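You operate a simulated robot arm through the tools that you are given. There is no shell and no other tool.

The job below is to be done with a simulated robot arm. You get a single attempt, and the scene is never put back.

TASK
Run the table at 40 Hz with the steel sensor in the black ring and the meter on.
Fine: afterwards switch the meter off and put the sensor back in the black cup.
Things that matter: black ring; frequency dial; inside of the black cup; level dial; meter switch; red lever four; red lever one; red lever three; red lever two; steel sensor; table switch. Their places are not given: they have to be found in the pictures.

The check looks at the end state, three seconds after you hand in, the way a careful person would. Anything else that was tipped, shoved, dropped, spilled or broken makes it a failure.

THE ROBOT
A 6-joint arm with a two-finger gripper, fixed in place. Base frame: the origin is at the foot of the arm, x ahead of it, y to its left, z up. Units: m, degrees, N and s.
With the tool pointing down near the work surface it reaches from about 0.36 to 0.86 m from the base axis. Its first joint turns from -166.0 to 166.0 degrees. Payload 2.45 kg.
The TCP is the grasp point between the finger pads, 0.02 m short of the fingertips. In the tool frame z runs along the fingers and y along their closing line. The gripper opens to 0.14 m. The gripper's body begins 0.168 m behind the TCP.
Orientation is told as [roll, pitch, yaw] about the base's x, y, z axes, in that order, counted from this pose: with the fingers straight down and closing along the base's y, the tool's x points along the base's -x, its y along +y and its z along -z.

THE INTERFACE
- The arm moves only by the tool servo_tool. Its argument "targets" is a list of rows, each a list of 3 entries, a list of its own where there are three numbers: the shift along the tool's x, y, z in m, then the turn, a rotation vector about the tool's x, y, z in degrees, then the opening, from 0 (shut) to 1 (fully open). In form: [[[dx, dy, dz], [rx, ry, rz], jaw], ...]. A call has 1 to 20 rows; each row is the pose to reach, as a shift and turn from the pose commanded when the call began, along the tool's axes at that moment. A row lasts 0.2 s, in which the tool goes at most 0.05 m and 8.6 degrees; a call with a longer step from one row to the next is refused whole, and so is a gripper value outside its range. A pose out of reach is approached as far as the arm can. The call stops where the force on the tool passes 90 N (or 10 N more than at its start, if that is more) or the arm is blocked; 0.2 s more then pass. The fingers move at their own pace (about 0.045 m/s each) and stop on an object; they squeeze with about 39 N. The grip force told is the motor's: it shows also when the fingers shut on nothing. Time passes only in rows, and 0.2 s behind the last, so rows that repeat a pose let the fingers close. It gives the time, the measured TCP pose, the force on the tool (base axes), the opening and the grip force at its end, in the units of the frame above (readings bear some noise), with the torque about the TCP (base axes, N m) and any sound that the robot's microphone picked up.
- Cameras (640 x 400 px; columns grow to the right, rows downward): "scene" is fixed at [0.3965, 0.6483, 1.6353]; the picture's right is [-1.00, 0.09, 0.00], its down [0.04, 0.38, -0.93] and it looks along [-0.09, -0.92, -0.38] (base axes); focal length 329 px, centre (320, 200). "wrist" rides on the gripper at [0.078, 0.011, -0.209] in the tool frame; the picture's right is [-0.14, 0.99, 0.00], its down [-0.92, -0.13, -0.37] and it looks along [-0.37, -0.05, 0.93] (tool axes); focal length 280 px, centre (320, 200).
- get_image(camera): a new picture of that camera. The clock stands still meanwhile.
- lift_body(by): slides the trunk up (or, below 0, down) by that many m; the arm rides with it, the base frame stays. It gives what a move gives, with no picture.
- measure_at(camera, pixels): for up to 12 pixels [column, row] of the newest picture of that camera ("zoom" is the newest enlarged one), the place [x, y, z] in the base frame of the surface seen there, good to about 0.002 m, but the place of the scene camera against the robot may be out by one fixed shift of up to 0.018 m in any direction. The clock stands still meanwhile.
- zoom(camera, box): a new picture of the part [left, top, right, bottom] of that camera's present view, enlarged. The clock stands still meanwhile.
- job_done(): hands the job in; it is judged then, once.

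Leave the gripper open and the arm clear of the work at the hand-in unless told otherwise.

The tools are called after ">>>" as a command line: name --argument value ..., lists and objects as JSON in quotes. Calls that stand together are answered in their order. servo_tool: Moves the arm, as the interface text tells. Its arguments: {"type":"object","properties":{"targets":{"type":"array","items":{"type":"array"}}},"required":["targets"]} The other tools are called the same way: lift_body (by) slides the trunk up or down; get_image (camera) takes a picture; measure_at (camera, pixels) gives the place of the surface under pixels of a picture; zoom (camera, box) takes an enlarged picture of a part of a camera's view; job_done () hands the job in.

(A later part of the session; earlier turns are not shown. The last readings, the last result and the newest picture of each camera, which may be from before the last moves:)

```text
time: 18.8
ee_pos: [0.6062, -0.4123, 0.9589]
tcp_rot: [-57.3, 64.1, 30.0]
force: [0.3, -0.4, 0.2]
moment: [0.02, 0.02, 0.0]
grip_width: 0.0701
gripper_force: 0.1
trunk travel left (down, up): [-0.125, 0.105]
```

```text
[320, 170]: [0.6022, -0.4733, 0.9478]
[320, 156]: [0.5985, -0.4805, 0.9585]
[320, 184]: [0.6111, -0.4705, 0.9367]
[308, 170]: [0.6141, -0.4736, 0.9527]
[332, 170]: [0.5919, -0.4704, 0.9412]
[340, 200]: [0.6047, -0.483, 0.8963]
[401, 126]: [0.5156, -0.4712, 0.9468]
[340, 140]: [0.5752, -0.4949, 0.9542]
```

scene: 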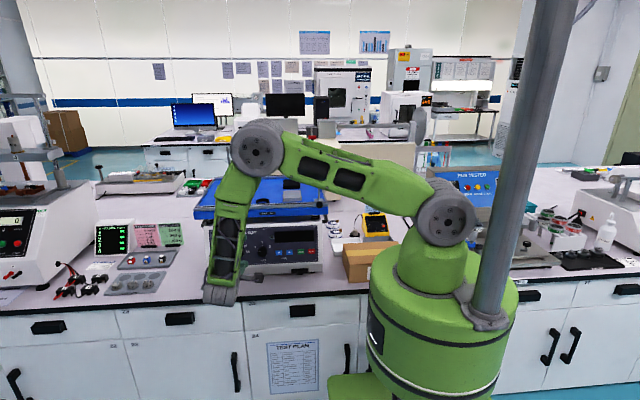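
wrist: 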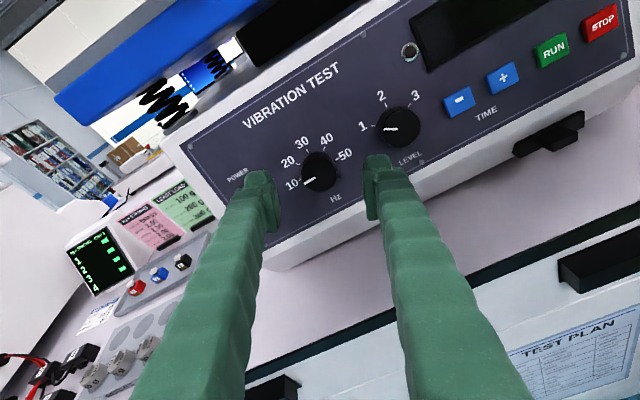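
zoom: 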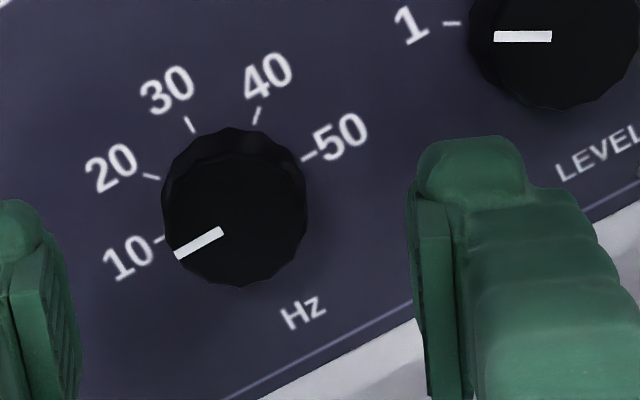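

Aligned within a millimetre. I move straight in by 5.6 cm and close on the knob.

>>> servo_tool --targets '[[[0, 0, 0.014], [0, 0, 0], 0.5], [[0, 0, 0.028], [0, 0, 0], 0.5], [[0, 0, 0.042], [0, 0, 0], 0.5], [[0, 0, 0.056], [0, 0, 0], 0.5], [[0, 0, 0.056], [0, 0, 0], 0.5], [[0, 0, 0.056], [0, 0, 0], 0], [[0, 0, 0.056], [0, 0, 0], 0], [[0, 0, 0.056], [0, 0, 0], 0], [[0, 0, 0.056], [0, 0, 0], 0]]'

>>> get_image --camera "wrist"

```text
time: 20.8
ee_pos: [0.6074, -0.4666, 0.9487]
tcp_rot: [-57.7, 64.0, 29.8]
force: [11.5, -3.8, 6.9]
moment: [0.1, -0.08, 0.21]
grip_width: 0.0349
gripper_force: 41.5
trunk travel left (down, up): [-0.125, 0.105]
```

```text
taken
```

wrist: 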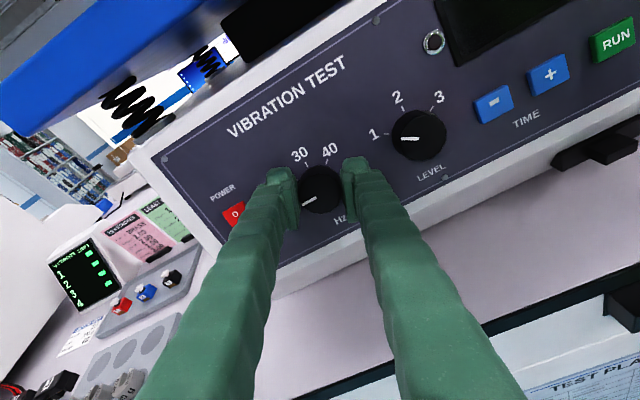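

Gripped at 0.035 m with a side force of about 13 N along the closing line, so the knob axis is a millimetre or two toward −tool‑y. I shift 1.5 mm that way and turn +135° clockwise.

>>> servo_tool --targets '[[[0, -0.0015, 0], [0, 0, 0], 0], [[0, -0.0015, 0], [0, 0, 8.44], 0], [[0, -0.0015, 0], [0, 0, 16.88], 0], [[0, -0.0015, 0], [0, 0, 25.3], 0], [[0, -0.0015, 0], [0, 0, 33.75], 0], [[0, -0.0015, 0], [0, 0, 42.2], 0], [[0, -0.0015, 0], [0, 0, 50.6], 0], [[0, -0.0015, 0], [0, 0, 59], 0], [[0, -0.0015, 0], [0, 0, 67.5], 0], [[0, -0.0015, 0], [0, 0, 67.5], 0]]'

>>> get_image --camera "wrist"

```text
time: 23.0
ee_pos: [0.6086, -0.4672, 0.9467]
tcp_rot: [-76.3, 0.1, 0.0]
force: [1.0, 11.2, -3.9]
moment: [0.08, -0.02, 0.11]
grip_width: 0.0351
gripper_force: 44.2
trunk travel left (down, up): [-0.125, 0.105]
```

```text
taken
```

wrist: 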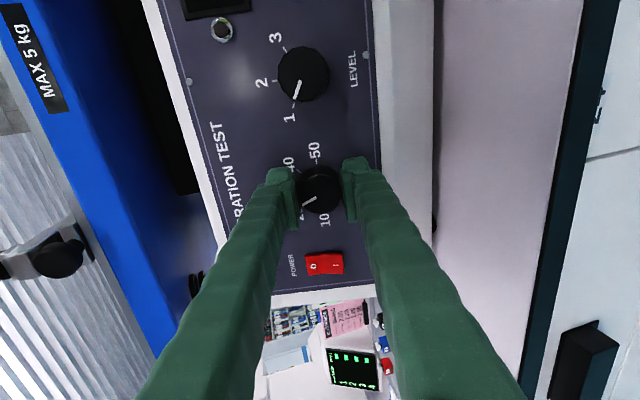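

The knob turns with the gripper (pointer half way, 67.5°). I turn the remaining 67.5°.

>>> servo_tool --targets '[[[0, 0, 0], [0, 0, 8.44], 0], [[0, 0, 0], [0, 0, 16.88], 0], [[0, 0, 0], [0, 0, 25.3], 0], [[0, 0, 0], [0, 0, 33.75], 0], [[0, 0, 0], [0, 0, 42.2], 0], [[0, 0, 0], [0, 0, 50.6], 0], [[0, 0, 0], [0, 0, 59], 0], [[0, 0, 0], [0, 0, 67.5], 0], [[0, 0, 0], [0, 0, 67.5], 0]]'

>>> get_image --camera "wrist"

>>> zoom --camera "wrist" --box '[240, 120, 400, 220]'

```text
time: 25.0
ee_pos: [0.6076, -0.4672, 0.9464]
tcp_rot: [-57.3, -63.8, -29.9]
force: [-2.4, 17.1, -21.7]
moment: [-0.07, -0.01, 0.07]
grip_width: 0.0349
gripper_force: 45.3
trunk travel left (down, up): [-0.125, 0.105]
```

```text
taken
```

wrist: 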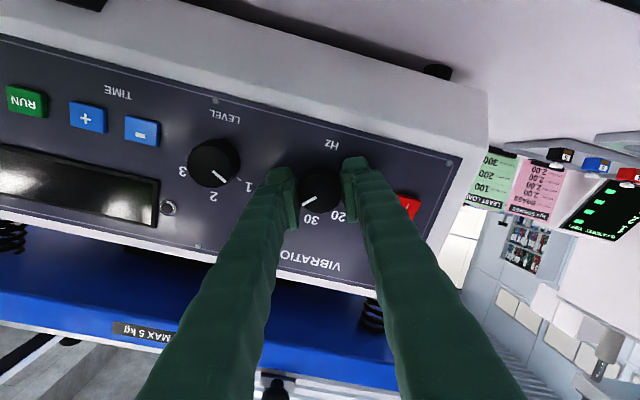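

```text
4.00 times, centred on (320, 170) of wrist
```

zoom: 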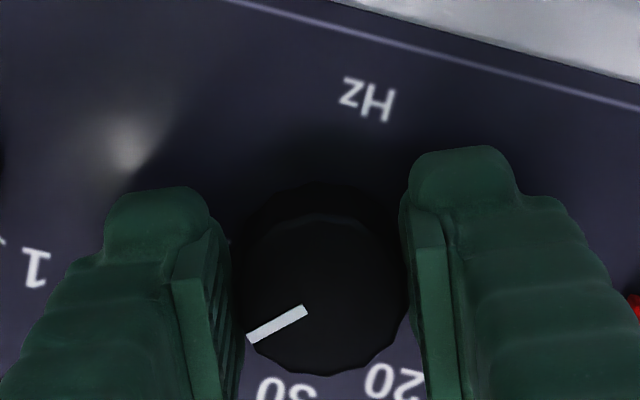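

The pointer has passed 30 towards the (hidden) 40. I open, back straight off and check.

>>> servo_tool --targets '[[[0, 0, 0], [0, 0, 0], 0.5], [[0, 0, 0], [0, 0, 0], 0.5], [[0, 0, 0], [0, 0, 0], 0.5], [[0, 0, -0.02], [0, 0, 0], 0.5], [[0, 0, -0.045], [0, 0, 0], 0.5], [[0, 0, -0.07], [0, 0, 0], 0.5], [[0, 0, -0.07], [0, 0, 0], 0.5]]'

>>> get_image --camera "wrist"

>>> zoom --camera "wrist" --box '[240, 120, 400, 220]'

```text
time: 26.6
ee_pos: [0.6071, -0.3983, 0.9639]
tcp_rot: [-57.7, -63.7, -29.5]
force: [0.4, 0.5, -0.5]
moment: [0.01, -0.01, -0.02]
grip_width: 0.0699
gripper_force: 0.1
trunk travel left (down, up): [-0.125, 0.105]
```

```text
taken
```

wrist: 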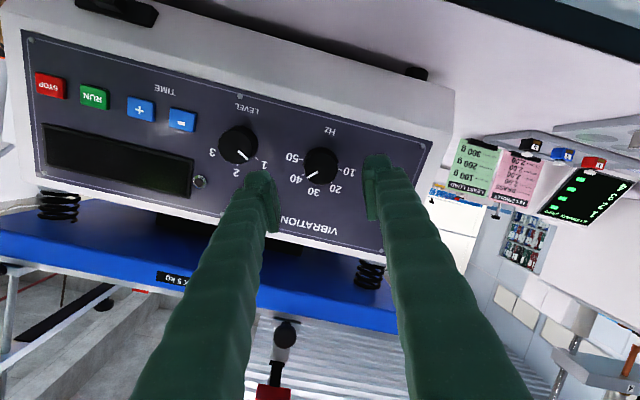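

```text
4.00 times, centred on (320, 170) of wrist
```

zoom: 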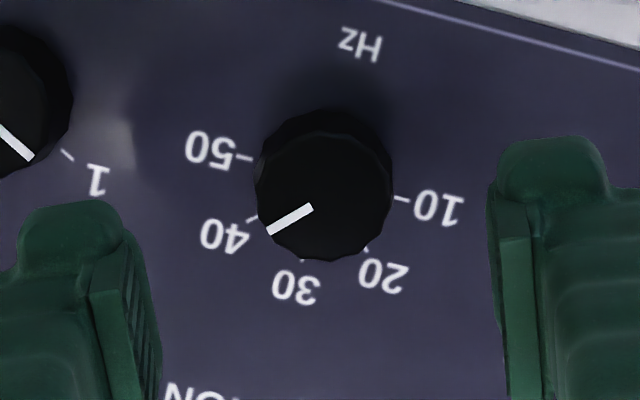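

Frequency is at 40 (pointer lines up with the 40 tick) and level is still at 1. Next: back off, rise and turn the tool straight down at (0.52, −0.34, 1.32), clear of lever one.

>>> servo_tool --targets '[[[0, 0, -0.045], [0, 0, 0], 0.5], [[0, 0, -0.09], [0, 0, 0], 0.5], [[-0.0228, -0.0173, -0.0942], [-5.56, 3.72, -4.73], 0.5], [[-0.0456, -0.0346, -0.0984], [-11.12, 7.44, -9.46], 0.5], [[-0.0684, -0.0519, -0.1026], [-16.68, 11.16, -14.19], 0.5], [[-0.0912, -0.0692, -0.1068], [-22.24, 14.88, -18.92], 0.5], [[-0.114, -0.0865, -0.111], [-27.8, 18.6, -23.65], 0.5], [[-0.1368, -0.1038, -0.1152], [-33.36, 22.32, -28.38], 0.5], [[-0.1596, -0.1211, -0.1194], [-38.92, 26.04, -33.11], 0.5], [[-0.1824, -0.1384, -0.1236], [-44.48, 29.76, -37.84], 0.5], [[-0.2052, -0.1557, -0.1278], [-50.04, 33.48, -42.57], 0.5], [[-0.228, -0.173, -0.132], [-55.6, 37.2, -47.3], 0.5], [[-0.2508, -0.1903, -0.1362], [-61.16, 40.92, -52.03], 0.5], [[-0.2735, -0.2075, -0.1406], [-66.7, 44.6, -56.8], 0.5], [[-0.2735, -0.2075, -0.1406], [-66.7, 44.6, -56.8], 0.5]]'

>>> get_image --camera "scene"

```text
time: 29.8
ee_pos: [0.5203, -0.3392, 1.3212]
tcp_rot: [0.1, 0.2, 0.1]
force: [-1.1, 0.5, -0.6]
moment: [-0.03, -0.04, 0.01]
grip_width: 0.0699
gripper_force: 0.2
trunk travel left (down, up): [-0.125, 0.105]
```

```text
taken
```

scene: 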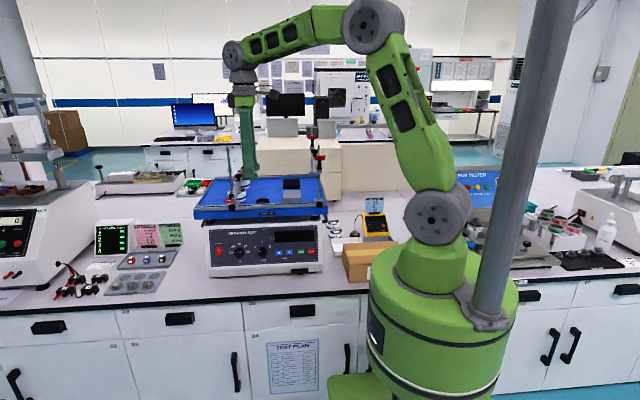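

Tool vertical, posture good. I measure the rod tops and look at the ring with the wrist camera from here.

>>> measure_at --camera "scene" --pixels '[[319, 147], [311, 129], [228, 149], [241, 131], [317, 152], [312, 170]]'

>>> zoom --camera "scene" --box '[200, 110, 340, 220]'

>>> get_image --camera "wrist"

```text
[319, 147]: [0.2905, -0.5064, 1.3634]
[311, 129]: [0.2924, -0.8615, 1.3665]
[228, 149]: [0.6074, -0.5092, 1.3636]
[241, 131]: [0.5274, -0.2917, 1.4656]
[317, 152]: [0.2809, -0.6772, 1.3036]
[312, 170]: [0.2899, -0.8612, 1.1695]
```

```text
3.64 times, centred on (270, 165) of scene
```

zoom: 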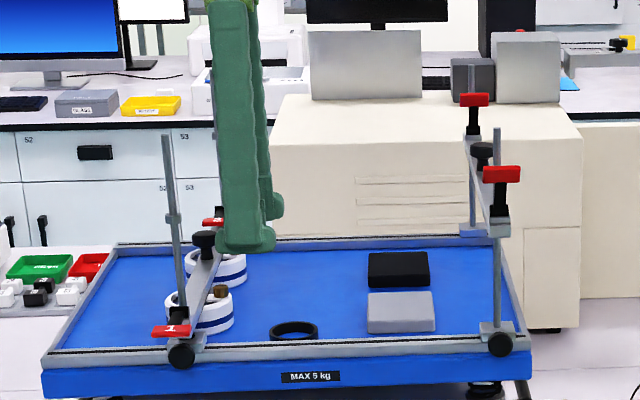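

```text
taken
```

wrist: 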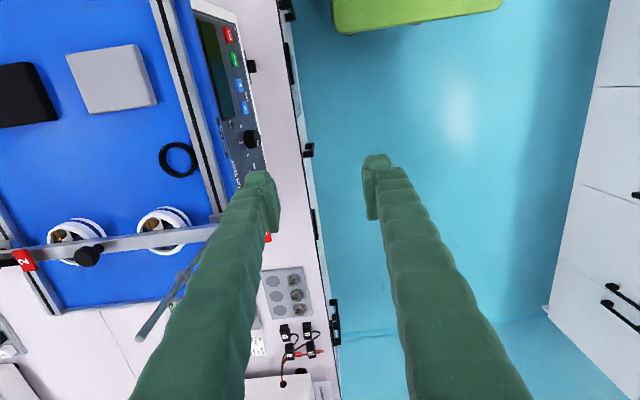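

Rod tops are at about z 1.35. I measure the ring (centre at px (178, 160)) from the wrist camera.

>>> zoom --camera "wrist" --box '[138, 135, 218, 185]'

>>> measure_at --camera "zoom" --pixels '[[320, 200], [300, 230], [350, 180], [180, 200], [470, 220], [320, 90], [330, 330], [250, 100], [430, 130]]'

```text
8.00 times, centred on (178, 160) of wrist
```

zoom: 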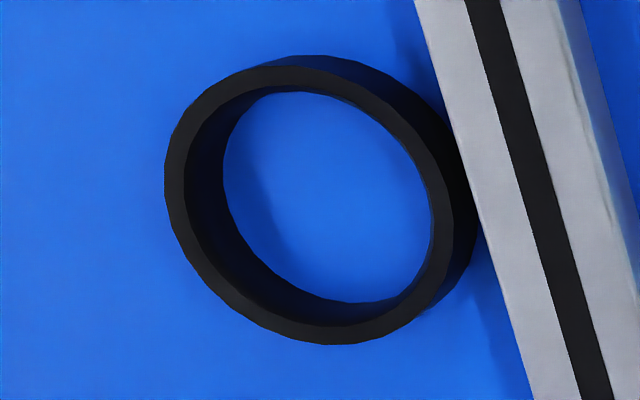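

```text
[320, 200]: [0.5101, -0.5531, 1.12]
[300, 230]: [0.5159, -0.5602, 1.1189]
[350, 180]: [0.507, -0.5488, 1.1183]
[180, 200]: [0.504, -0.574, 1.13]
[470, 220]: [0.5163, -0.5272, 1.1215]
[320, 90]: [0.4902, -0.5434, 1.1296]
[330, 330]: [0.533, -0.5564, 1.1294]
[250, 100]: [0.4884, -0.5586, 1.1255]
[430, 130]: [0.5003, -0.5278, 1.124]
```

Ring centre ≈ (0.509, −0.549), rim z 1.130, floor 1.119, inner diameter about 0.041. Now I go up and over the bars to a viewing pose above the sensor.

>>> servo_tool --targets '[[[0.005, -0.003, -0.037], [0, 0, 0], 0.5], [[0.01, -0.0055, -0.0745], [0, 0, 0], 0.5], [[0.015, -0.008, -0.112], [0, 0, 0], 0.5], [[0.02, -0.011, -0.149], [0, 0, 0], 0.5], [[0.054, -0.0328, -0.149], [0, 0, 0], 0.5], [[0.088, -0.0546, -0.149], [0, 0, 0], 0.5], [[0.122, -0.0764, -0.149], [0, 0, 0], 0.5], [[0.156, -0.0982, -0.149], [0, 0, 0], 0.5], [[0.19, -0.12, -0.149], [0, 0, 0], 0.5], [[0.2217, -0.1467, -0.149], [0, 0, 0], 0.5], [[0.2533, -0.1733, -0.149], [0, 0, 0], 0.5], [[0.285, -0.2, -0.149], [0, 0, 0], 0.5], [[0.3167, -0.2267, -0.149], [0, 0, 0], 0.5], [[0.3483, -0.2533, -0.149], [0, 0, 0], 0.5], [[0.38, -0.28, -0.149], [0, 0, 0], 0.5], [[0.388, -0.308, -0.115], [0, 0, 0], 0.5], [[0.396, -0.336, -0.081], [0, 0, 0], 0.5], [[0.404, -0.364, -0.0475], [0, 0, 0], 0.5], [[0.412, -0.392, -0.0137], [0, 0, 0], 0.5], [[0.42, -0.42, 0.02], [0, 0, 0], 0.5]]'

>>> get_image --camera "wrist"

>>> get_image --camera "scene"

```text
time: 34.0
ee_pos: [0.1087, -0.7294, 1.332]
tcp_rot: [0.0, 0.1, 0.1]
force: [0.5, 0.4, -0.7]
moment: [0.01, -0.02, 0.01]
grip_width: 0.07
gripper_force: 0.0
out of reach, approached as far as the arm can: row 19, 20
trunk travel left (down, up): [-0.125, 0.105]
```

```text
taken
```

wrist: 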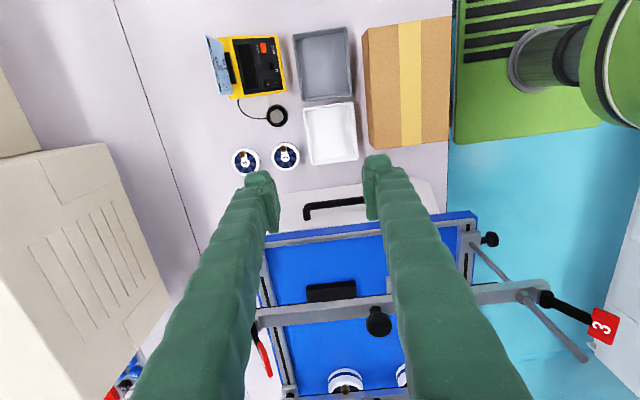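

```text
taken
```

scene: 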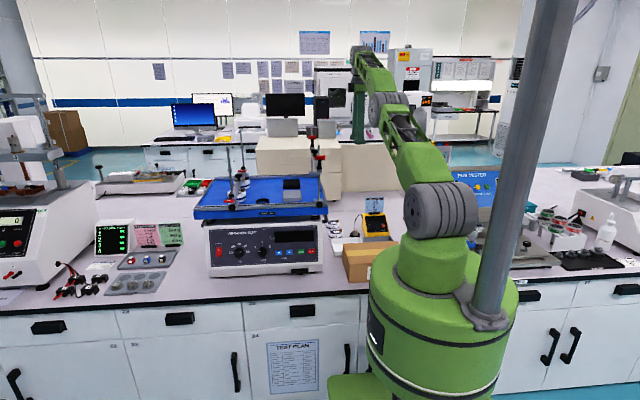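

Slightly out of reach that high; lower it reaches further. I descend to z≈1.10 over the sensor area.

>>> servo_tool --targets '[[[0.0, 0, 0.04], [0, 0, 0], 0.5], [[0.002, -0.005, 0.08], [0, 0, 0], 0.5], [[0.004, -0.012, 0.12], [0, 0, 0], 0.5], [[0.006, -0.018, 0.16], [0, 0, 0], 0.5], [[0.008, -0.025, 0.2], [0, 0, 0], 0.5], [[0.0087, -0.031, 0.232], [0, 0, 0], 0.5], [[0.0087, -0.031, 0.232], [0, 0, 0], 0.5]]'

>>> get_image --camera "wrist"

>>> zoom --camera "wrist" --box '[180, 0, 420, 150]'

```text
time: 35.6
ee_pos: [0.1014, -0.7102, 1.1384]
tcp_rot: [15.3, 0.8, 0.2]
force: [0.0, -0.9, -0.9]
moment: [0.4, 0.02, 0.0]
grip_width: 0.0702
gripper_force: 0.0
out of reach, approached as far as the arm can: row 1, 2, 3, 4, 5, 6, 7
trunk travel left (down, up): [-0.125, 0.105]
```

```text
taken
```

wrist: 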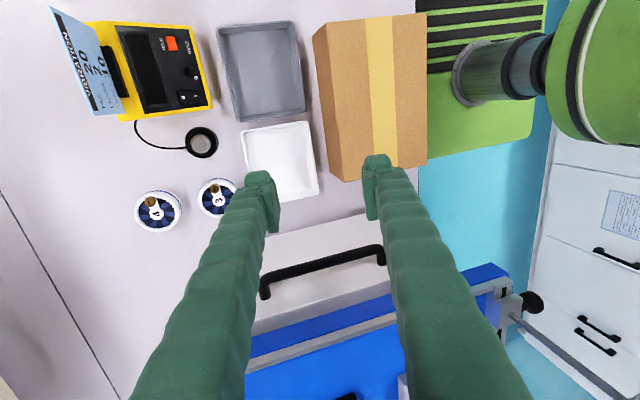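

```text
2.67 times, centred on (300, 75) of wrist
```

zoom: 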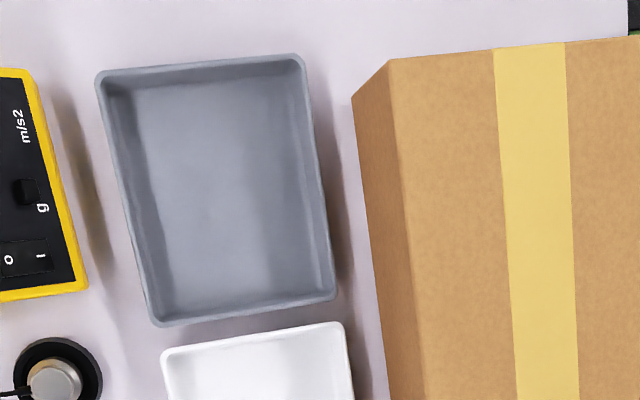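

The tool tilted 15° because the target was out of reach. I issue a zero move to see which pose the controller holds as commanded.

>>> servo_tool --targets '[[[0, 0, 0], [0, 0, 0], 0.5], [[0, 0, 0], [0, 0, 0], 0.5]]'

```text
time: 36.2
ee_pos: [0.1013, -0.706, 1.1433]
tcp_rot: [14.9, 0.8, 0.1]
force: [0.0, -0.3, 0.0]
moment: [-0.06, 0.0, 0.03]
grip_width: 0.0701
gripper_force: 0.1
trunk travel left (down, up): [-0.125, 0.105]
```

The commanded pose follows the measured one. The arm stretched straight and got stuck near that singular pose, so I draw back to (0.11, −0.60, 1.20) and straighten the tool.

>>> servo_tool --targets '[[[-0.003, 0.03, -0.005], [0, 0, 0], 0.5], [[-0.005, 0.06, -0.01], [4, 0, 0], 0.5], [[-0.008, 0.09, -0.016], [9, 0, 0], 0.5], [[-0.01, 0.1153, -0.0211], [14.9, 0, 0], 0.5], [[-0.01, 0.1153, -0.0211], [14.9, 0, 0], 0.5]]'

>>> get_image --camera "scene"

```text
time: 37.4
ee_pos: [0.1151, -0.7143, 1.2367]
tcp_rot: [9.1, 0.9, 0.3]
force: [0.3, 0.5, 0.5]
moment: [0.02, 0.0, -0.02]
grip_width: 0.0699
gripper_force: 0.1
out of reach, approached as far as the arm can: row 1, 2, 3, 4, 5
trunk travel left (down, up): [-0.125, 0.105]
```

```text
taken
```

scene: 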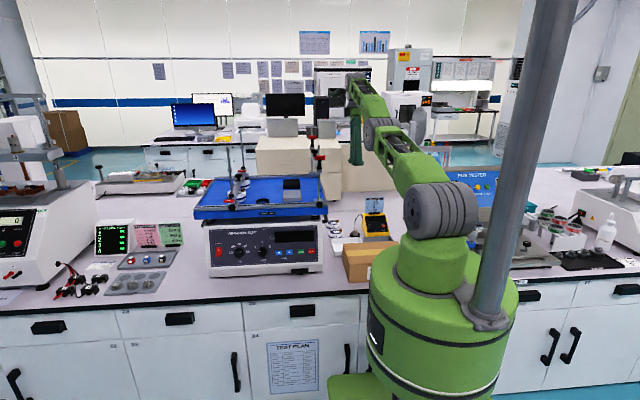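

It's stuck with a straight elbow. I command a plain inward retreat (0.2 m toward +y, same tilt) to make it bend.

>>> servo_tool --targets '[[[0, 0.0395, 0.0063], [0, 0, 0], 0.5], [[0, 0.079, 0.0126], [0, 0, 0], 0.5], [[0, 0.1184, 0.019], [0, 0, 0], 0.5], [[0, 0.158, 0.0253], [0, 0, 0], 0.5], [[0, 0.1974, 0.0316], [0, 0, 0], 0.5], [[0, 0.1974, 0.0316], [0, 0, 0], 0.5]]'

```text
time: 38.8
ee_pos: [0.1144, -0.7139, 1.238]
tcp_rot: [9.0, 1.0, 0.2]
force: [0.2, 0.0, -0.5]
moment: [-0.02, -0.03, 0.03]
grip_width: 0.07
gripper_force: 0.1
out of reach, approached as far as the arm can: row 1, 2, 3, 4, 5, 6
trunk travel left (down, up): [-0.125, 0.105]
```

Likely the elbow went just past straight. I command a stretch outward (beyond reach) and then inward again to let it come back over the straight position.

>>> servo_tool --targets '[[[0, -0.04, 0], [0, 0, 0], 0.5], [[0, -0.08, 0], [0, 0, 0], 0.5], [[0, -0.08, -0.02], [0, 0, 0], 0.5]]'

>>> servo_tool --targets '[[[0, 0.03, 0], [0, 0, 0], 0.5], [[0, 0.06, 0], [0, 0, 0], 0.5], [[0, 0.06, 0], [0, 0, 0], 0.5]]'

```text
time: 39.6
ee_pos: [0.1121, -0.7238, 1.208]
tcp_rot: [8.9, 1.0, 0.2]
force: [0.3, -0.1, -0.5]
moment: [-0.04, 0.0, 0.02]
grip_width: 0.0698
gripper_force: 0.0
out of reach, approached as far as the arm can: row 1, 2, 3
trunk travel left (down, up): [-0.125, 0.105]
```

```text
time: 40.4
ee_pos: [0.113, -0.6666, 1.2174]
tcp_rot: [8.9, 1.0, 0.3]
force: [0.9, -1.0, 0.1]
moment: [0.09, -0.03, 0.0]
grip_width: 0.0702
gripper_force: 0.0
trunk travel left (down, up): [-0.125, 0.105]
```

Free again. I retreat a little further and make the tool vertical.

>>> servo_tool --targets '[[[0, 0.026, 0.014], [4.4, 0.5, 0], 0.5], [[0, 0.0528, 0.0286], [8.9, 1, 0], 0.5], [[0, 0.0528, 0.0286], [8.9, 1, 0], 0.5]]'

>>> get_image --camera "scene"

```text
time: 41.2
ee_pos: [0.1128, -0.611, 1.197]
tcp_rot: [0.1, 1.9, 0.4]
force: [0.5, -0.9, 0.1]
moment: [0.06, 0.03, -0.02]
grip_width: 0.0701
gripper_force: 0.1
trunk travel left (down, up): [-0.125, 0.105]
```

```text
taken
```

scene: 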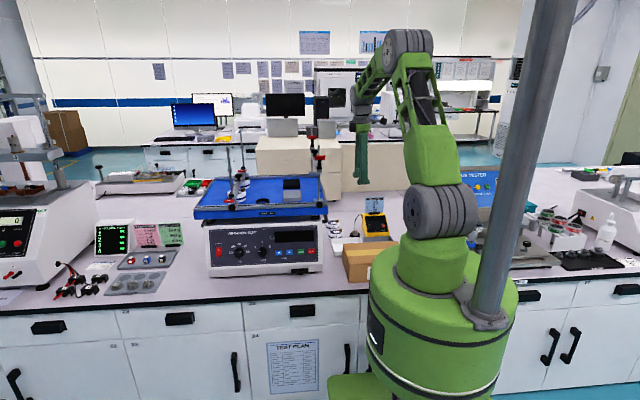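

Posture is good again. I lower the trunk by 0.10 m so that the sensor, near the edge of reach, can be reached with the elbow bent.

>>> lift_body --by -0.1

>>> servo_tool --targets '[[[0, -0.03, 0.02], [0, 0, 0], 0.5], [[0, -0.06, 0.04], [0, -0.9, 0], 0.5], [[0, -0.09, 0.06], [0, -1.8, -0.3], 0.5], [[0, -0.12, 0.08], [0, -1.8, -0.3], 0.5], [[0, -0.12, 0.08], [0, -1.8, -0.3], 0.5]]'

>>> get_image --camera "wrist"

>>> zoom --camera "wrist" --box '[100, 0, 340, 150]'

```text
time: 42.5
ee_pos: [0.1134, -0.6107, 1.0984]
tcp_rot: [0.1, 2.0, 0.3]
force: [0.2, 0.5, -0.1]
moment: [0.0, -0.02, -0.05]
grip_width: 0.07
gripper_force: 0.1
trunk travel left (down, up): [-0.025, 0.205]
```

```text
time: 43.7
ee_pos: [0.1101, -0.7309, 1.0171]
tcp_rot: [0.2, 0.2, 0.6]
force: [0.0, 0.4, 0.3]
moment: [0.02, -0.02, 0.0]
grip_width: 0.0702
gripper_force: 0.1
trunk travel left (down, up): [-0.025, 0.205]
```

```text
taken
```

wrist: 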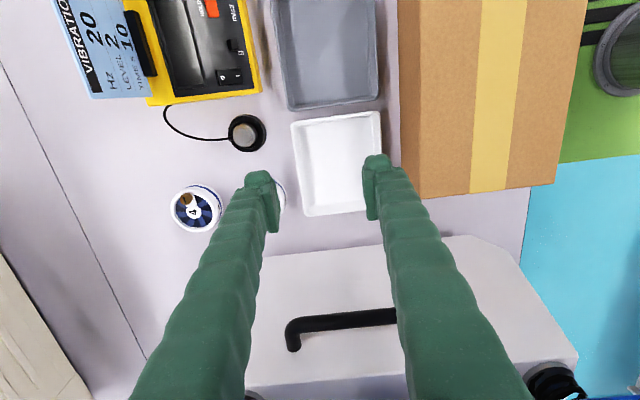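

```text
2.67 times, centred on (220, 75) of wrist
```

zoom: 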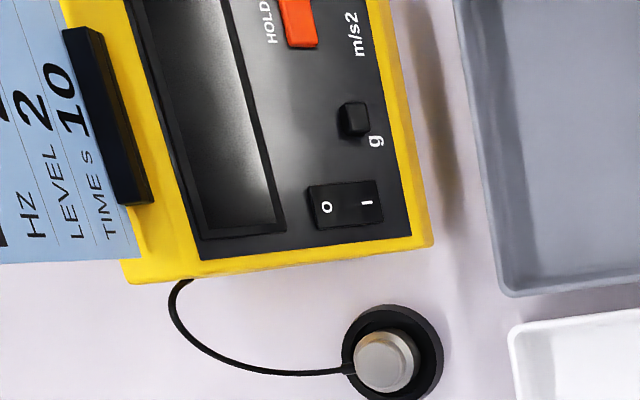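

I measure sensor, cup, trays, pots and meter switch from this view.

>>> measure_at --camera "wrist" --pixels '[[243, 133], [252, 136], [238, 135], [262, 130], [248, 117], [248, 150], [230, 136], [222, 78], [237, 76], [230, 77], [300, 125], [195, 210]]'

>>> zoom --camera "wrist" --box '[208, 108, 288, 158]'

>>> measure_at --camera "zoom" --pixels '[[190, 200], [280, 200], [340, 200], [410, 200], [430, 200], [290, 110], [290, 260], [300, 300], [300, 330], [220, 100], [300, 60], [160, 240]]'

```text
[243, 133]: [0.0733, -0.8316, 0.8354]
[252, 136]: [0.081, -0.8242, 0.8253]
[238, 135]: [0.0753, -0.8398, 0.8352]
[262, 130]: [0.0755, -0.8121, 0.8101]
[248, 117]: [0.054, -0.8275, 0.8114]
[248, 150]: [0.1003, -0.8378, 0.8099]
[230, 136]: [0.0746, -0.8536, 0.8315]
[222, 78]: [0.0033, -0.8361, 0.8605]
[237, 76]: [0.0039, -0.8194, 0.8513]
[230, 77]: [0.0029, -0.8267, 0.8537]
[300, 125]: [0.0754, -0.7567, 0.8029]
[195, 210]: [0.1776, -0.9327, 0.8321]
```

```text
8.00 times, centred on (248, 133) of wrist
```

zoom: 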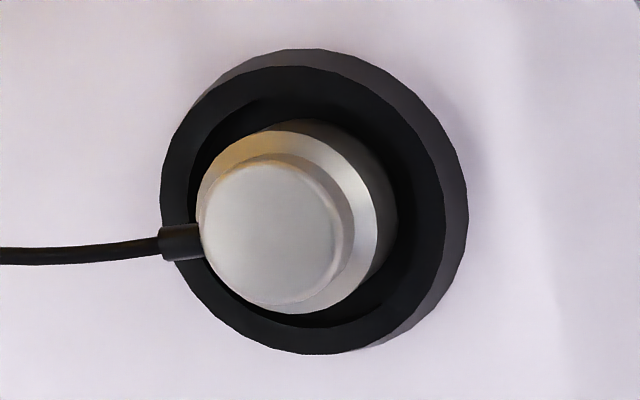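

```text
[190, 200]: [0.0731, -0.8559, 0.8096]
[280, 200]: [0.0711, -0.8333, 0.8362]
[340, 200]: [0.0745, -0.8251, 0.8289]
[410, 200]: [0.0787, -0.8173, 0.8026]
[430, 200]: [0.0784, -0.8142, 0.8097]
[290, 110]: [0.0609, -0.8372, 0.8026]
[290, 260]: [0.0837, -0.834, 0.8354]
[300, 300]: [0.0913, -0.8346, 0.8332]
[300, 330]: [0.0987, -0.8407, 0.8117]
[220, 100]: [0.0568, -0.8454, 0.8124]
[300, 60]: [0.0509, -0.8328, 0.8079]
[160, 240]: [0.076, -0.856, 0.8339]
```

Sensor centre ≈ (0.0777, −0.836): body Ø≈0.032 up to z 0.829, cap to 0.836, cup rim z 0.810. The cable leaves toward −y, so I'll close along x. I check the meter's near edge for finger clearance.

>>> measure_at --camera "wrist" --pixels '[[258, 90], [262, 88], [240, 94], [210, 98], [180, 101], [152, 104], [265, 92], [200, 105], [230, 99], [255, 96]]'

>>> servo_tool --targets '[[[0, 0, 0], [0, 0, 8.2], 0.4], [[0, 0, 0], [0, 0, 16.4], 0.4], [[0, 0, 0], [0, 0, 24.6], 0.4], [[0, 0, 0], [0, 0, 32.8], 0.4], [[0, 0, 0], [0, 0, 41], 0.4], [[0, 0, 0], [0, 0, 49.2], 0.4], [[0, 0, 0], [0, 0, 57.4], 0.4], [[0, 0, 0], [0, 0, 65.6], 0.4], [[0, 0, 0], [0, 0, 73.8], 0.4], [[0, 0, 0], [0, 0, 82], 0.4], [[0, 0, 0], [0, 0, 90], 0.4], [[0, 0, 0], [0, 0, 90], 0.4]]'

>>> get_image --camera "wrist"

```text
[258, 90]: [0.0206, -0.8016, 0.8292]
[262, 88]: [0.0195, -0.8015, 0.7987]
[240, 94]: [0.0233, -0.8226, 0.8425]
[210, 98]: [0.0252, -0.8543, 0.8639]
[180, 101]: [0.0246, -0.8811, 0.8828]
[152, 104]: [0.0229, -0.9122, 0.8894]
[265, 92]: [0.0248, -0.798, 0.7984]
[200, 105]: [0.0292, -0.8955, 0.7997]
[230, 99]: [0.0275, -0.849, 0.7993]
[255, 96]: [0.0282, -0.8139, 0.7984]
```

```text
time: 46.3
ee_pos: [0.1101, -0.7303, 1.0171]
tcp_rot: [-0.2, 0.1, -89.5]
force: [0.1, 0.2, 0.1]
moment: [-0.01, -0.01, 0.03]
grip_width: 0.0559
gripper_force: 0.1
trunk travel left (down, up): [-0.025, 0.205]
```

```text
taken
```

wrist: 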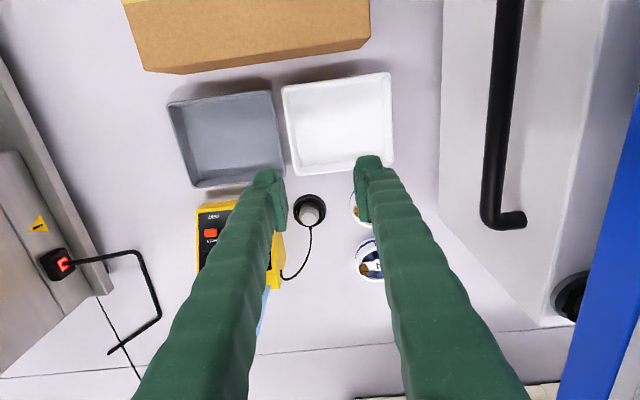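

Meter edge is at x≈0.026; with the opening at 0.056 the finger's outer side will be at 0.036, so it clears. I move above the sensor at z 0.93.

>>> servo_tool --targets '[[[-0.026, -0.008, 0.022], [0, 0, 0.3], 0.4], [[-0.053, -0.016, 0.044], [0, 0, 0.5], 0.4], [[-0.079, -0.024, 0.066], [0, 0, 0.5], 0.4], [[-0.1057, -0.0324, 0.087], [0, 0, 0.5], 0.4], [[-0.1057, -0.0324, 0.087], [0, 0, 0.5], 0.4]]'

>>> get_image --camera "wrist"

>>> zoom --camera "wrist" --box '[240, 130, 400, 230]'

```text
time: 47.5
ee_pos: [0.0771, -0.802, 0.9308]
tcp_rot: [-0.2, 0.0, -89.9]
force: [0.3, 0.5, 0.4]
moment: [-0.03, -0.01, 0.01]
grip_width: 0.0558
gripper_force: 0.1
out of reach, approached as far as the arm can: row 3, 4, 5
trunk travel left (down, up): [-0.025, 0.205]
```

```text
taken
```

wrist: 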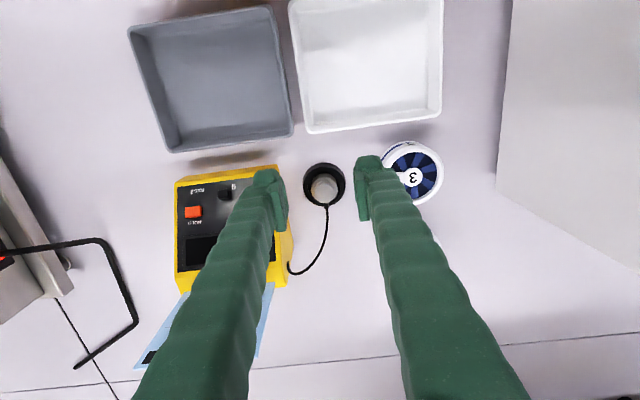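

```text
4.00 times, centred on (320, 180) of wrist
```

zoom: 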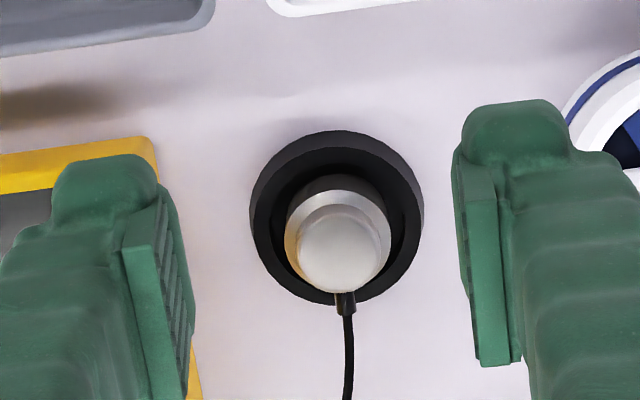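

At this height the vertical tool only reaches y≈−0.802; the sensor needs −0.836. The fingers close along x, so I can tilt the tool ~13° outward in the plane of the finger pads and still hold the sensor squarely. First I retreat 5 cm to keep the elbow bent.

>>> servo_tool --targets '[[[0.025, 0, 0], [0, 0, 0], 0.4], [[0.05, 0, 0], [0, 0, 0], 0.4], [[0.05, 0, 0], [0, 0, 0], 0.4]]'

```text
time: 48.3
ee_pos: [0.0793, -0.799, 0.9299]
tcp_rot: [-0.2, 0.2, -89.9]
force: [-0.2, -0.4, -0.1]
moment: [-0.02, 0.01, -0.02]
grip_width: 0.056
gripper_force: 0.0
out of reach, approached as far as the arm can: row 1, 2, 3
trunk travel left (down, up): [-0.025, 0.205]
```

Same straight-elbow lock. I use the trick that worked: stretch outward beyond reach (with a little rise), then inward.

>>> servo_tool --targets '[[[-0.04, 0, 0], [0, 0, 0], 0.4], [[-0.08, 0, 0], [0, 0, 0], 0.4], [[-0.08, 0, -0.02], [0, 0, 0], 0.4]]'

>>> servo_tool --targets '[[[0.03, 0, -0.01], [0, 0, 0], 0.4], [[0.06, 0, -0.02], [0, 0, 0], 0.4], [[0.06, 0, -0.02], [0, 0, 0], 0.4]]'

```text
time: 49.1
ee_pos: [0.0779, -0.8015, 0.931]
tcp_rot: [-0.2, 0.1, -89.8]
force: [0.0, 0.9, 0.8]
moment: [0.01, -0.01, 0.01]
grip_width: 0.0561
gripper_force: 0.0
out of reach, approached as far as the arm can: row 1, 2, 3
trunk travel left (down, up): [-0.025, 0.205]
```

```text
time: 49.9
ee_pos: [0.0782, -0.7985, 0.9477]
tcp_rot: [-0.3, 0.3, -90.0]
force: [0.5, 1.0, -0.2]
moment: [0.02, -0.01, 0.0]
grip_width: 0.056
gripper_force: 0.0
out of reach, approached as far as the arm can: row 1, 2, 3
trunk travel left (down, up): [-0.025, 0.205]
```

Still locked; I try the stretch with a larger upward component, then inward.

>>> servo_tool --targets '[[[-0.03, 0, -0.03], [0, 0, 0], 0.4], [[-0.06, 0, -0.06], [0, 0, 0], 0.4], [[-0.06, 0, -0.1], [0, 0, 0], 0.4], [[-0.04, 0, -0.13], [0, 0, 0], 0.4]]'

>>> servo_tool --targets '[[[0.03, 0, 0], [0, 0, 0], 0.4], [[0.06, 0, 0], [0, 0, 0], 0.4], [[0.06, 0, 0], [0, 0, 0], 0.4]]'

```text
time: 50.9
ee_pos: [0.0791, -0.7845, 1.0656]
tcp_rot: [-0.2, 0.1, -89.9]
force: [-1.0, -0.8, -0.5]
moment: [-0.02, 0.03, 0.02]
grip_width: 0.056
gripper_force: 0.0
out of reach, approached as far as the arm can: row 1, 2, 3, 4
trunk travel left (down, up): [-0.025, 0.205]
```

```text
time: 51.7
ee_pos: [0.0791, -0.7252, 1.0651]
tcp_rot: [-0.2, 0.3, -90.0]
force: [0.1, -0.1, -0.6]
moment: [0.09, 0.01, 0.03]
grip_width: 0.0559
gripper_force: 0.1
trunk travel left (down, up): [-0.025, 0.205]
```

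Unlocked. Now tilt 14° outward and move over the sensor at z 0.92.

>>> servo_tool --targets '[[[0, 0, 0.01], [0, -7, 0], 0.4], [[-0.01, 0, 0.03], [0, -14, 0], 0.4], [[-0.035, 0, 0.06], [0, -14, 0], 0.4], [[-0.06, -0.0005, 0.09], [0, -14, 0], 0.4], [[-0.085, -0.001, 0.12], [0, -14, 0], 0.4], [[-0.1108, -0.0014, 0.145], [0, -14, 0], 0.4], [[-0.1108, -0.0014, 0.145], [0, -14, 0], 0.4]]'

>>> get_image --camera "wrist"

>>> zoom --camera "wrist" --box '[240, 130, 400, 230]'

```text
time: 53.3
ee_pos: [0.0774, -0.8359, 0.9201]
tcp_rot: [-0.3, -13.9, -89.9]
force: [-0.5, 1.4, 0.2]
moment: [0.01, 0.01, 0.03]
grip_width: 0.0561
gripper_force: 0.0
trunk travel left (down, up): [-0.025, 0.205]
```

```text
taken
```

wrist: 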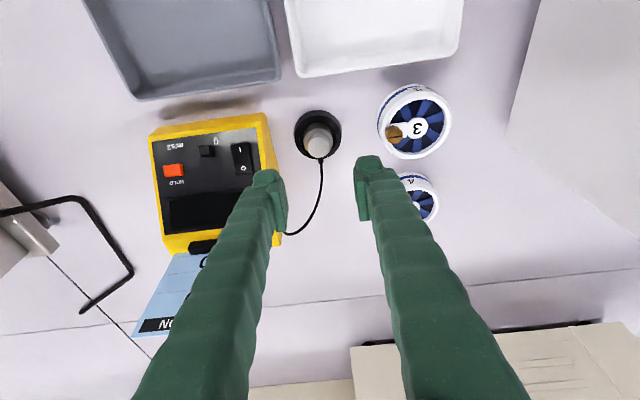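

```text
4.00 times, centred on (320, 180) of wrist
```

zoom: 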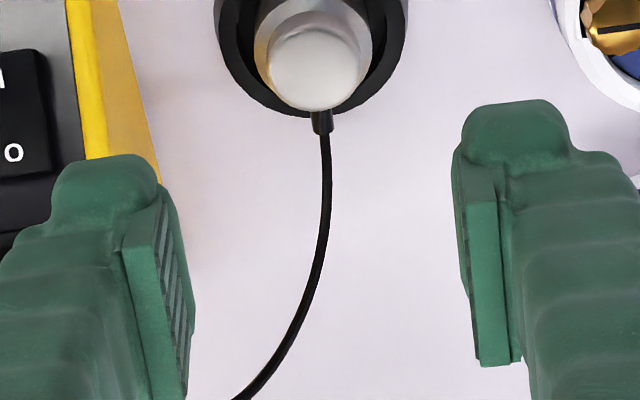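

Good. Since the arm is right here, I'll first switch the meter on (rocker at px (242, 158)) and then take the sensor. I measure the rocker and its neighbours, plus the sensor again.

>>> zoom --camera "wrist" --box '[150, 100, 310, 200]'

>>> measure_at --camera "wrist" --pixels '[[240, 145], [240, 149], [241, 153], [242, 158], [243, 163], [244, 168], [244, 173], [234, 150], [248, 150], [208, 151], [318, 138], [318, 115]]'

```text
4.00 times, centred on (230, 150) of wrist
```

zoom: 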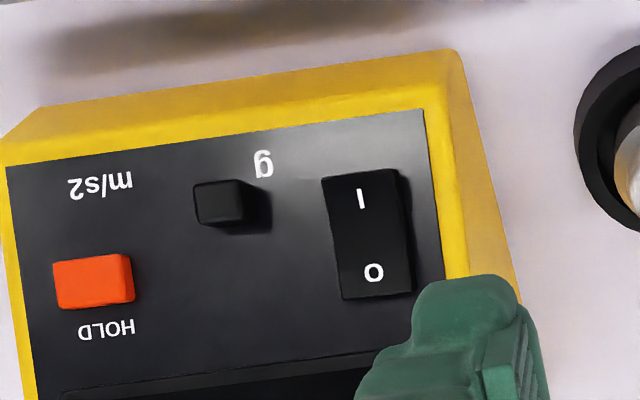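

```text
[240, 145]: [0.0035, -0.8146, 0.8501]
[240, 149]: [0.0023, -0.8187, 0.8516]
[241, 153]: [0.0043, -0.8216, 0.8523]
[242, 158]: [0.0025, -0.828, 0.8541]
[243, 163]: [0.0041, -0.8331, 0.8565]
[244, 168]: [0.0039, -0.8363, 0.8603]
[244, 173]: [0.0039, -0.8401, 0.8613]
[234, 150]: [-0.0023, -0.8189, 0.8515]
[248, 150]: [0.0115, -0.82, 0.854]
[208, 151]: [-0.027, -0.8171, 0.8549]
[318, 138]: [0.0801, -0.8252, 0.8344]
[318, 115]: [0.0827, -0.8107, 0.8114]
```

The "I" half lies shallower (17°) than the "O" half (31°), so it sticks out: the meter is off. I close the fingers and move above the "I" end, to press it with the far lower edge of the fingertips.

>>> servo_tool --targets '[[[0.014, -0.0185, 0.0], [0, 0, 0], 0], [[0.028, -0.037, 0.003], [0, 0, 0], 0], [[0.042, -0.0555, 0.008], [0, 0, 0], 0], [[0.0554, -0.0739, 0.0128], [0, 0, 0], 0], [[0.0554, -0.0739, 0.0128], [0, 0, 0], 0], [[0.0554, -0.0739, 0.0128], [0, 0, 0], 0]]'

>>> get_image --camera "wrist"

>>> zoom --camera "wrist" --box '[240, 130, 400, 230]'

```text
time: 54.7
ee_pos: [0.0032, -0.7857, 0.8947]
tcp_rot: [-0.2, -13.9, -89.9]
force: [0.0, 0.0, -0.3]
moment: [0.0, 0.0, -0.02]
grip_width: 0.0
gripper_force: 29.6
trunk travel left (down, up): [-0.025, 0.205]
```

```text
taken
```

wrist: 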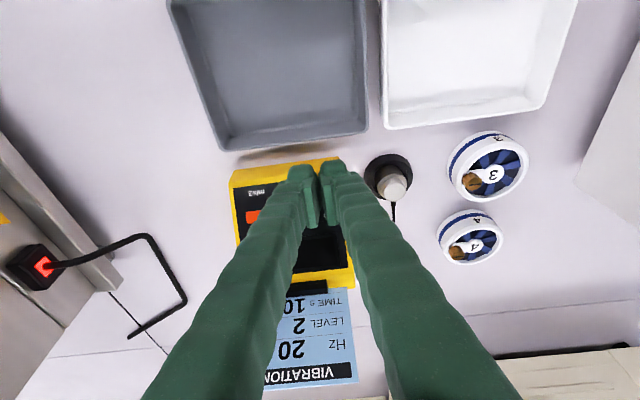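

```text
4.00 times, centred on (320, 180) of wrist
```

zoom: 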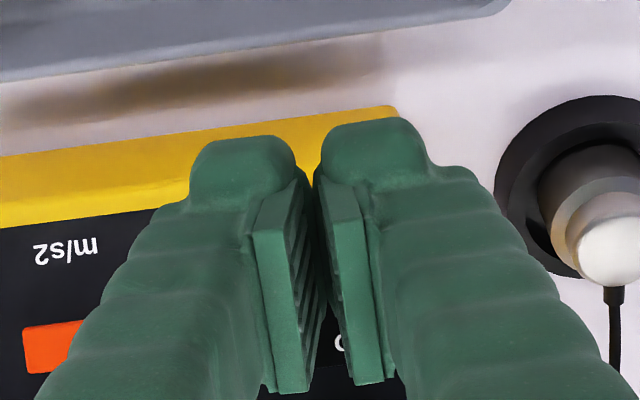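

The pair of closed fingers looks wider than the rocker, so to stay clear of the g slider (x≈−0.027) I shift +8 mm in x; the left finger then presses the rocker. I move down in small steps.

>>> servo_tool --targets '[[[0, 0.008, 0], [0, 0, 0], 0], [[-0.0006, 0.008, 0.01], [0, 0, 0], 0], [[-0.0012, 0.008, 0.02], [0, 0, 0], 0], [[-0.0016, 0.008, 0.026], [0, 0, 0], 0], [[-0.0017, 0.008, 0.028], [0, 0, 0], 0], [[-0.0018, 0.008, 0.03], [0, 0, 0], 0], [[-0.0019, 0.008, 0.032], [0, 0, 0], 0]]'

>>> get_image --camera "wrist"

>>> zoom --camera "scene" --box '[330, 190, 410, 240]'

```text
time: 56.3
ee_pos: [0.0106, -0.7948, 0.8659]
tcp_rot: [-0.2, -13.9, -89.9]
force: [0.3, 1.2, 1.4]
moment: [0.03, 0.01, -0.02]
grip_width: 0.0
gripper_force: 29.1
trunk travel left (down, up): [-0.025, 0.205]
```

```text
taken
```

wrist: 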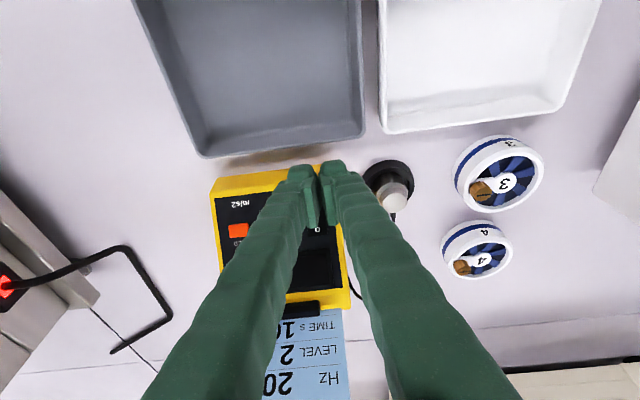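

```text
8.00 times, centred on (370, 215) of scene
```

zoom: 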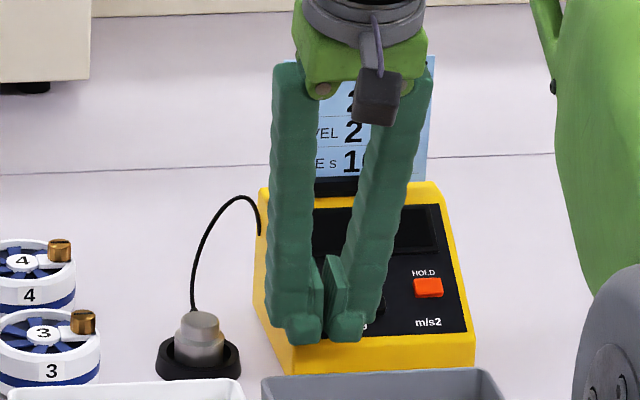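

Contact is just starting (about 1–2 N). I press on in 1.5 mm steps.

>>> servo_tool --targets '[[[-0.0001, 0, 0.0015], [0, 0, 0], 0], [[-0.0002, 0, 0.003], [0, 0, 0], 0], [[-0.0003, 0, 0.0045], [0, 0, 0], 0], [[-0.0004, 0, 0.006], [0, 0, 0], 0], [[-0.0004, 0, 0.006], [0, 0, 0], 0]]'

>>> zoom --camera "scene" --box '[330, 190, 410, 240]'

```text
time: 57.5
ee_pos: [0.0103, -0.7956, 0.8615]
tcp_rot: [-0.3, -14.1, -89.8]
force: [1.7, 9.7, 17.8]
moment: [-0.19, 0.13, -0.12]
grip_width: 0.0001
gripper_force: 29.5
trunk travel left (down, up): [-0.025, 0.205]
```

```text
8.00 times, centred on (370, 215) of scene
```

zoom: 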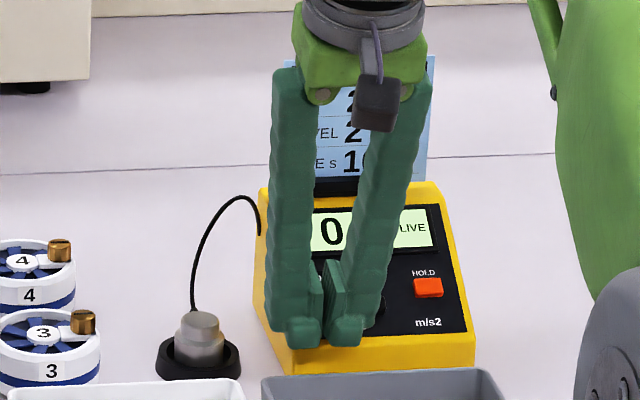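

The display lights up ("0 … LIVE"): the meter is on. I retract upward and open, then return above the sensor.

>>> servo_tool --targets '[[[0, 0, -0.02], [0, 0, 0], 0], [[0, 0, -0.05], [0, 0, 0], 0], [[-0.01, 0.025, -0.055], [0, 0, 0], 0.2], [[-0.025, 0.045, -0.055], [0, 0, 0], 0.4], [[-0.04, 0.067, -0.05], [0, 0, 0], 0.4], [[-0.0536, 0.067, -0.046], [0, 0, 0], 0.4], [[-0.0536, 0.067, -0.046], [0, 0, 0], 0.4]]'

>>> get_image --camera "wrist"

>>> zoom --camera "wrist" --box '[240, 100, 400, 200]'

```text
time: 59.1
ee_pos: [0.0786, -0.8378, 0.9161]
tcp_rot: [-0.2, -13.9, -90.0]
force: [-0.3, 0.7, -0.3]
moment: [0.0, -0.01, -0.02]
grip_width: 0.056
gripper_force: 0.1
trunk travel left (down, up): [-0.025, 0.205]
```

```text
taken
```

wrist: 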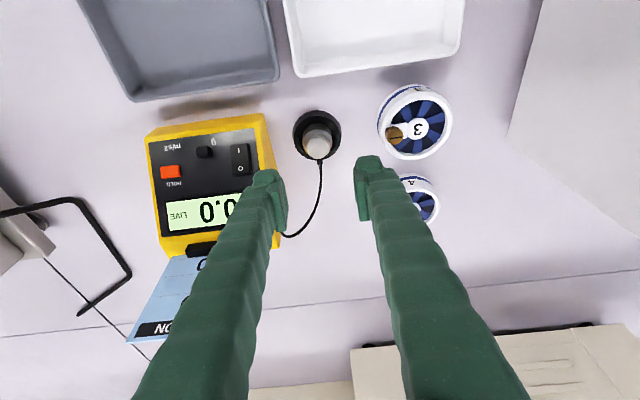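

```text
4.00 times, centred on (320, 150) of wrist
```

zoom: 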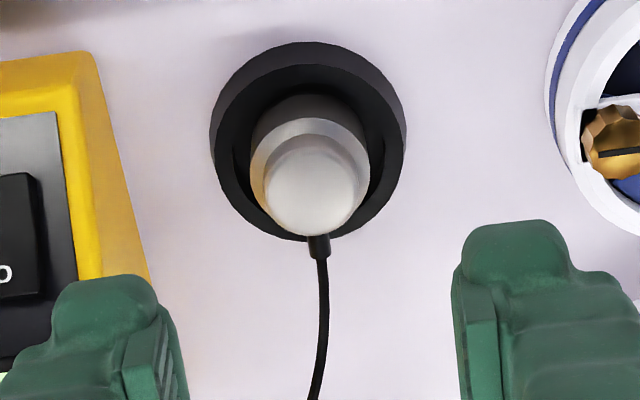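

Meter reads 0.0 LIVE. I measure sensor and cup once more from here.

>>> measure_at --camera "zoom" --pixels '[[315, 185], [265, 180], [365, 180], [315, 150], [225, 150], [392, 150], [310, 60], [312, 125], [310, 110], [315, 225]]'

```text
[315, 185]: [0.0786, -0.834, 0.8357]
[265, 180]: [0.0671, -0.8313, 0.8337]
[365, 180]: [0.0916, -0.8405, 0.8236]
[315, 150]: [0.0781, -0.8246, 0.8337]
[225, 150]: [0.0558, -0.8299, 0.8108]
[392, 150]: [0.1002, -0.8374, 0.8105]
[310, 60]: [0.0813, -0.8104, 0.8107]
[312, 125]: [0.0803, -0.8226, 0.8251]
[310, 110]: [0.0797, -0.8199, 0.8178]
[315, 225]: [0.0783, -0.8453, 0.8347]
```

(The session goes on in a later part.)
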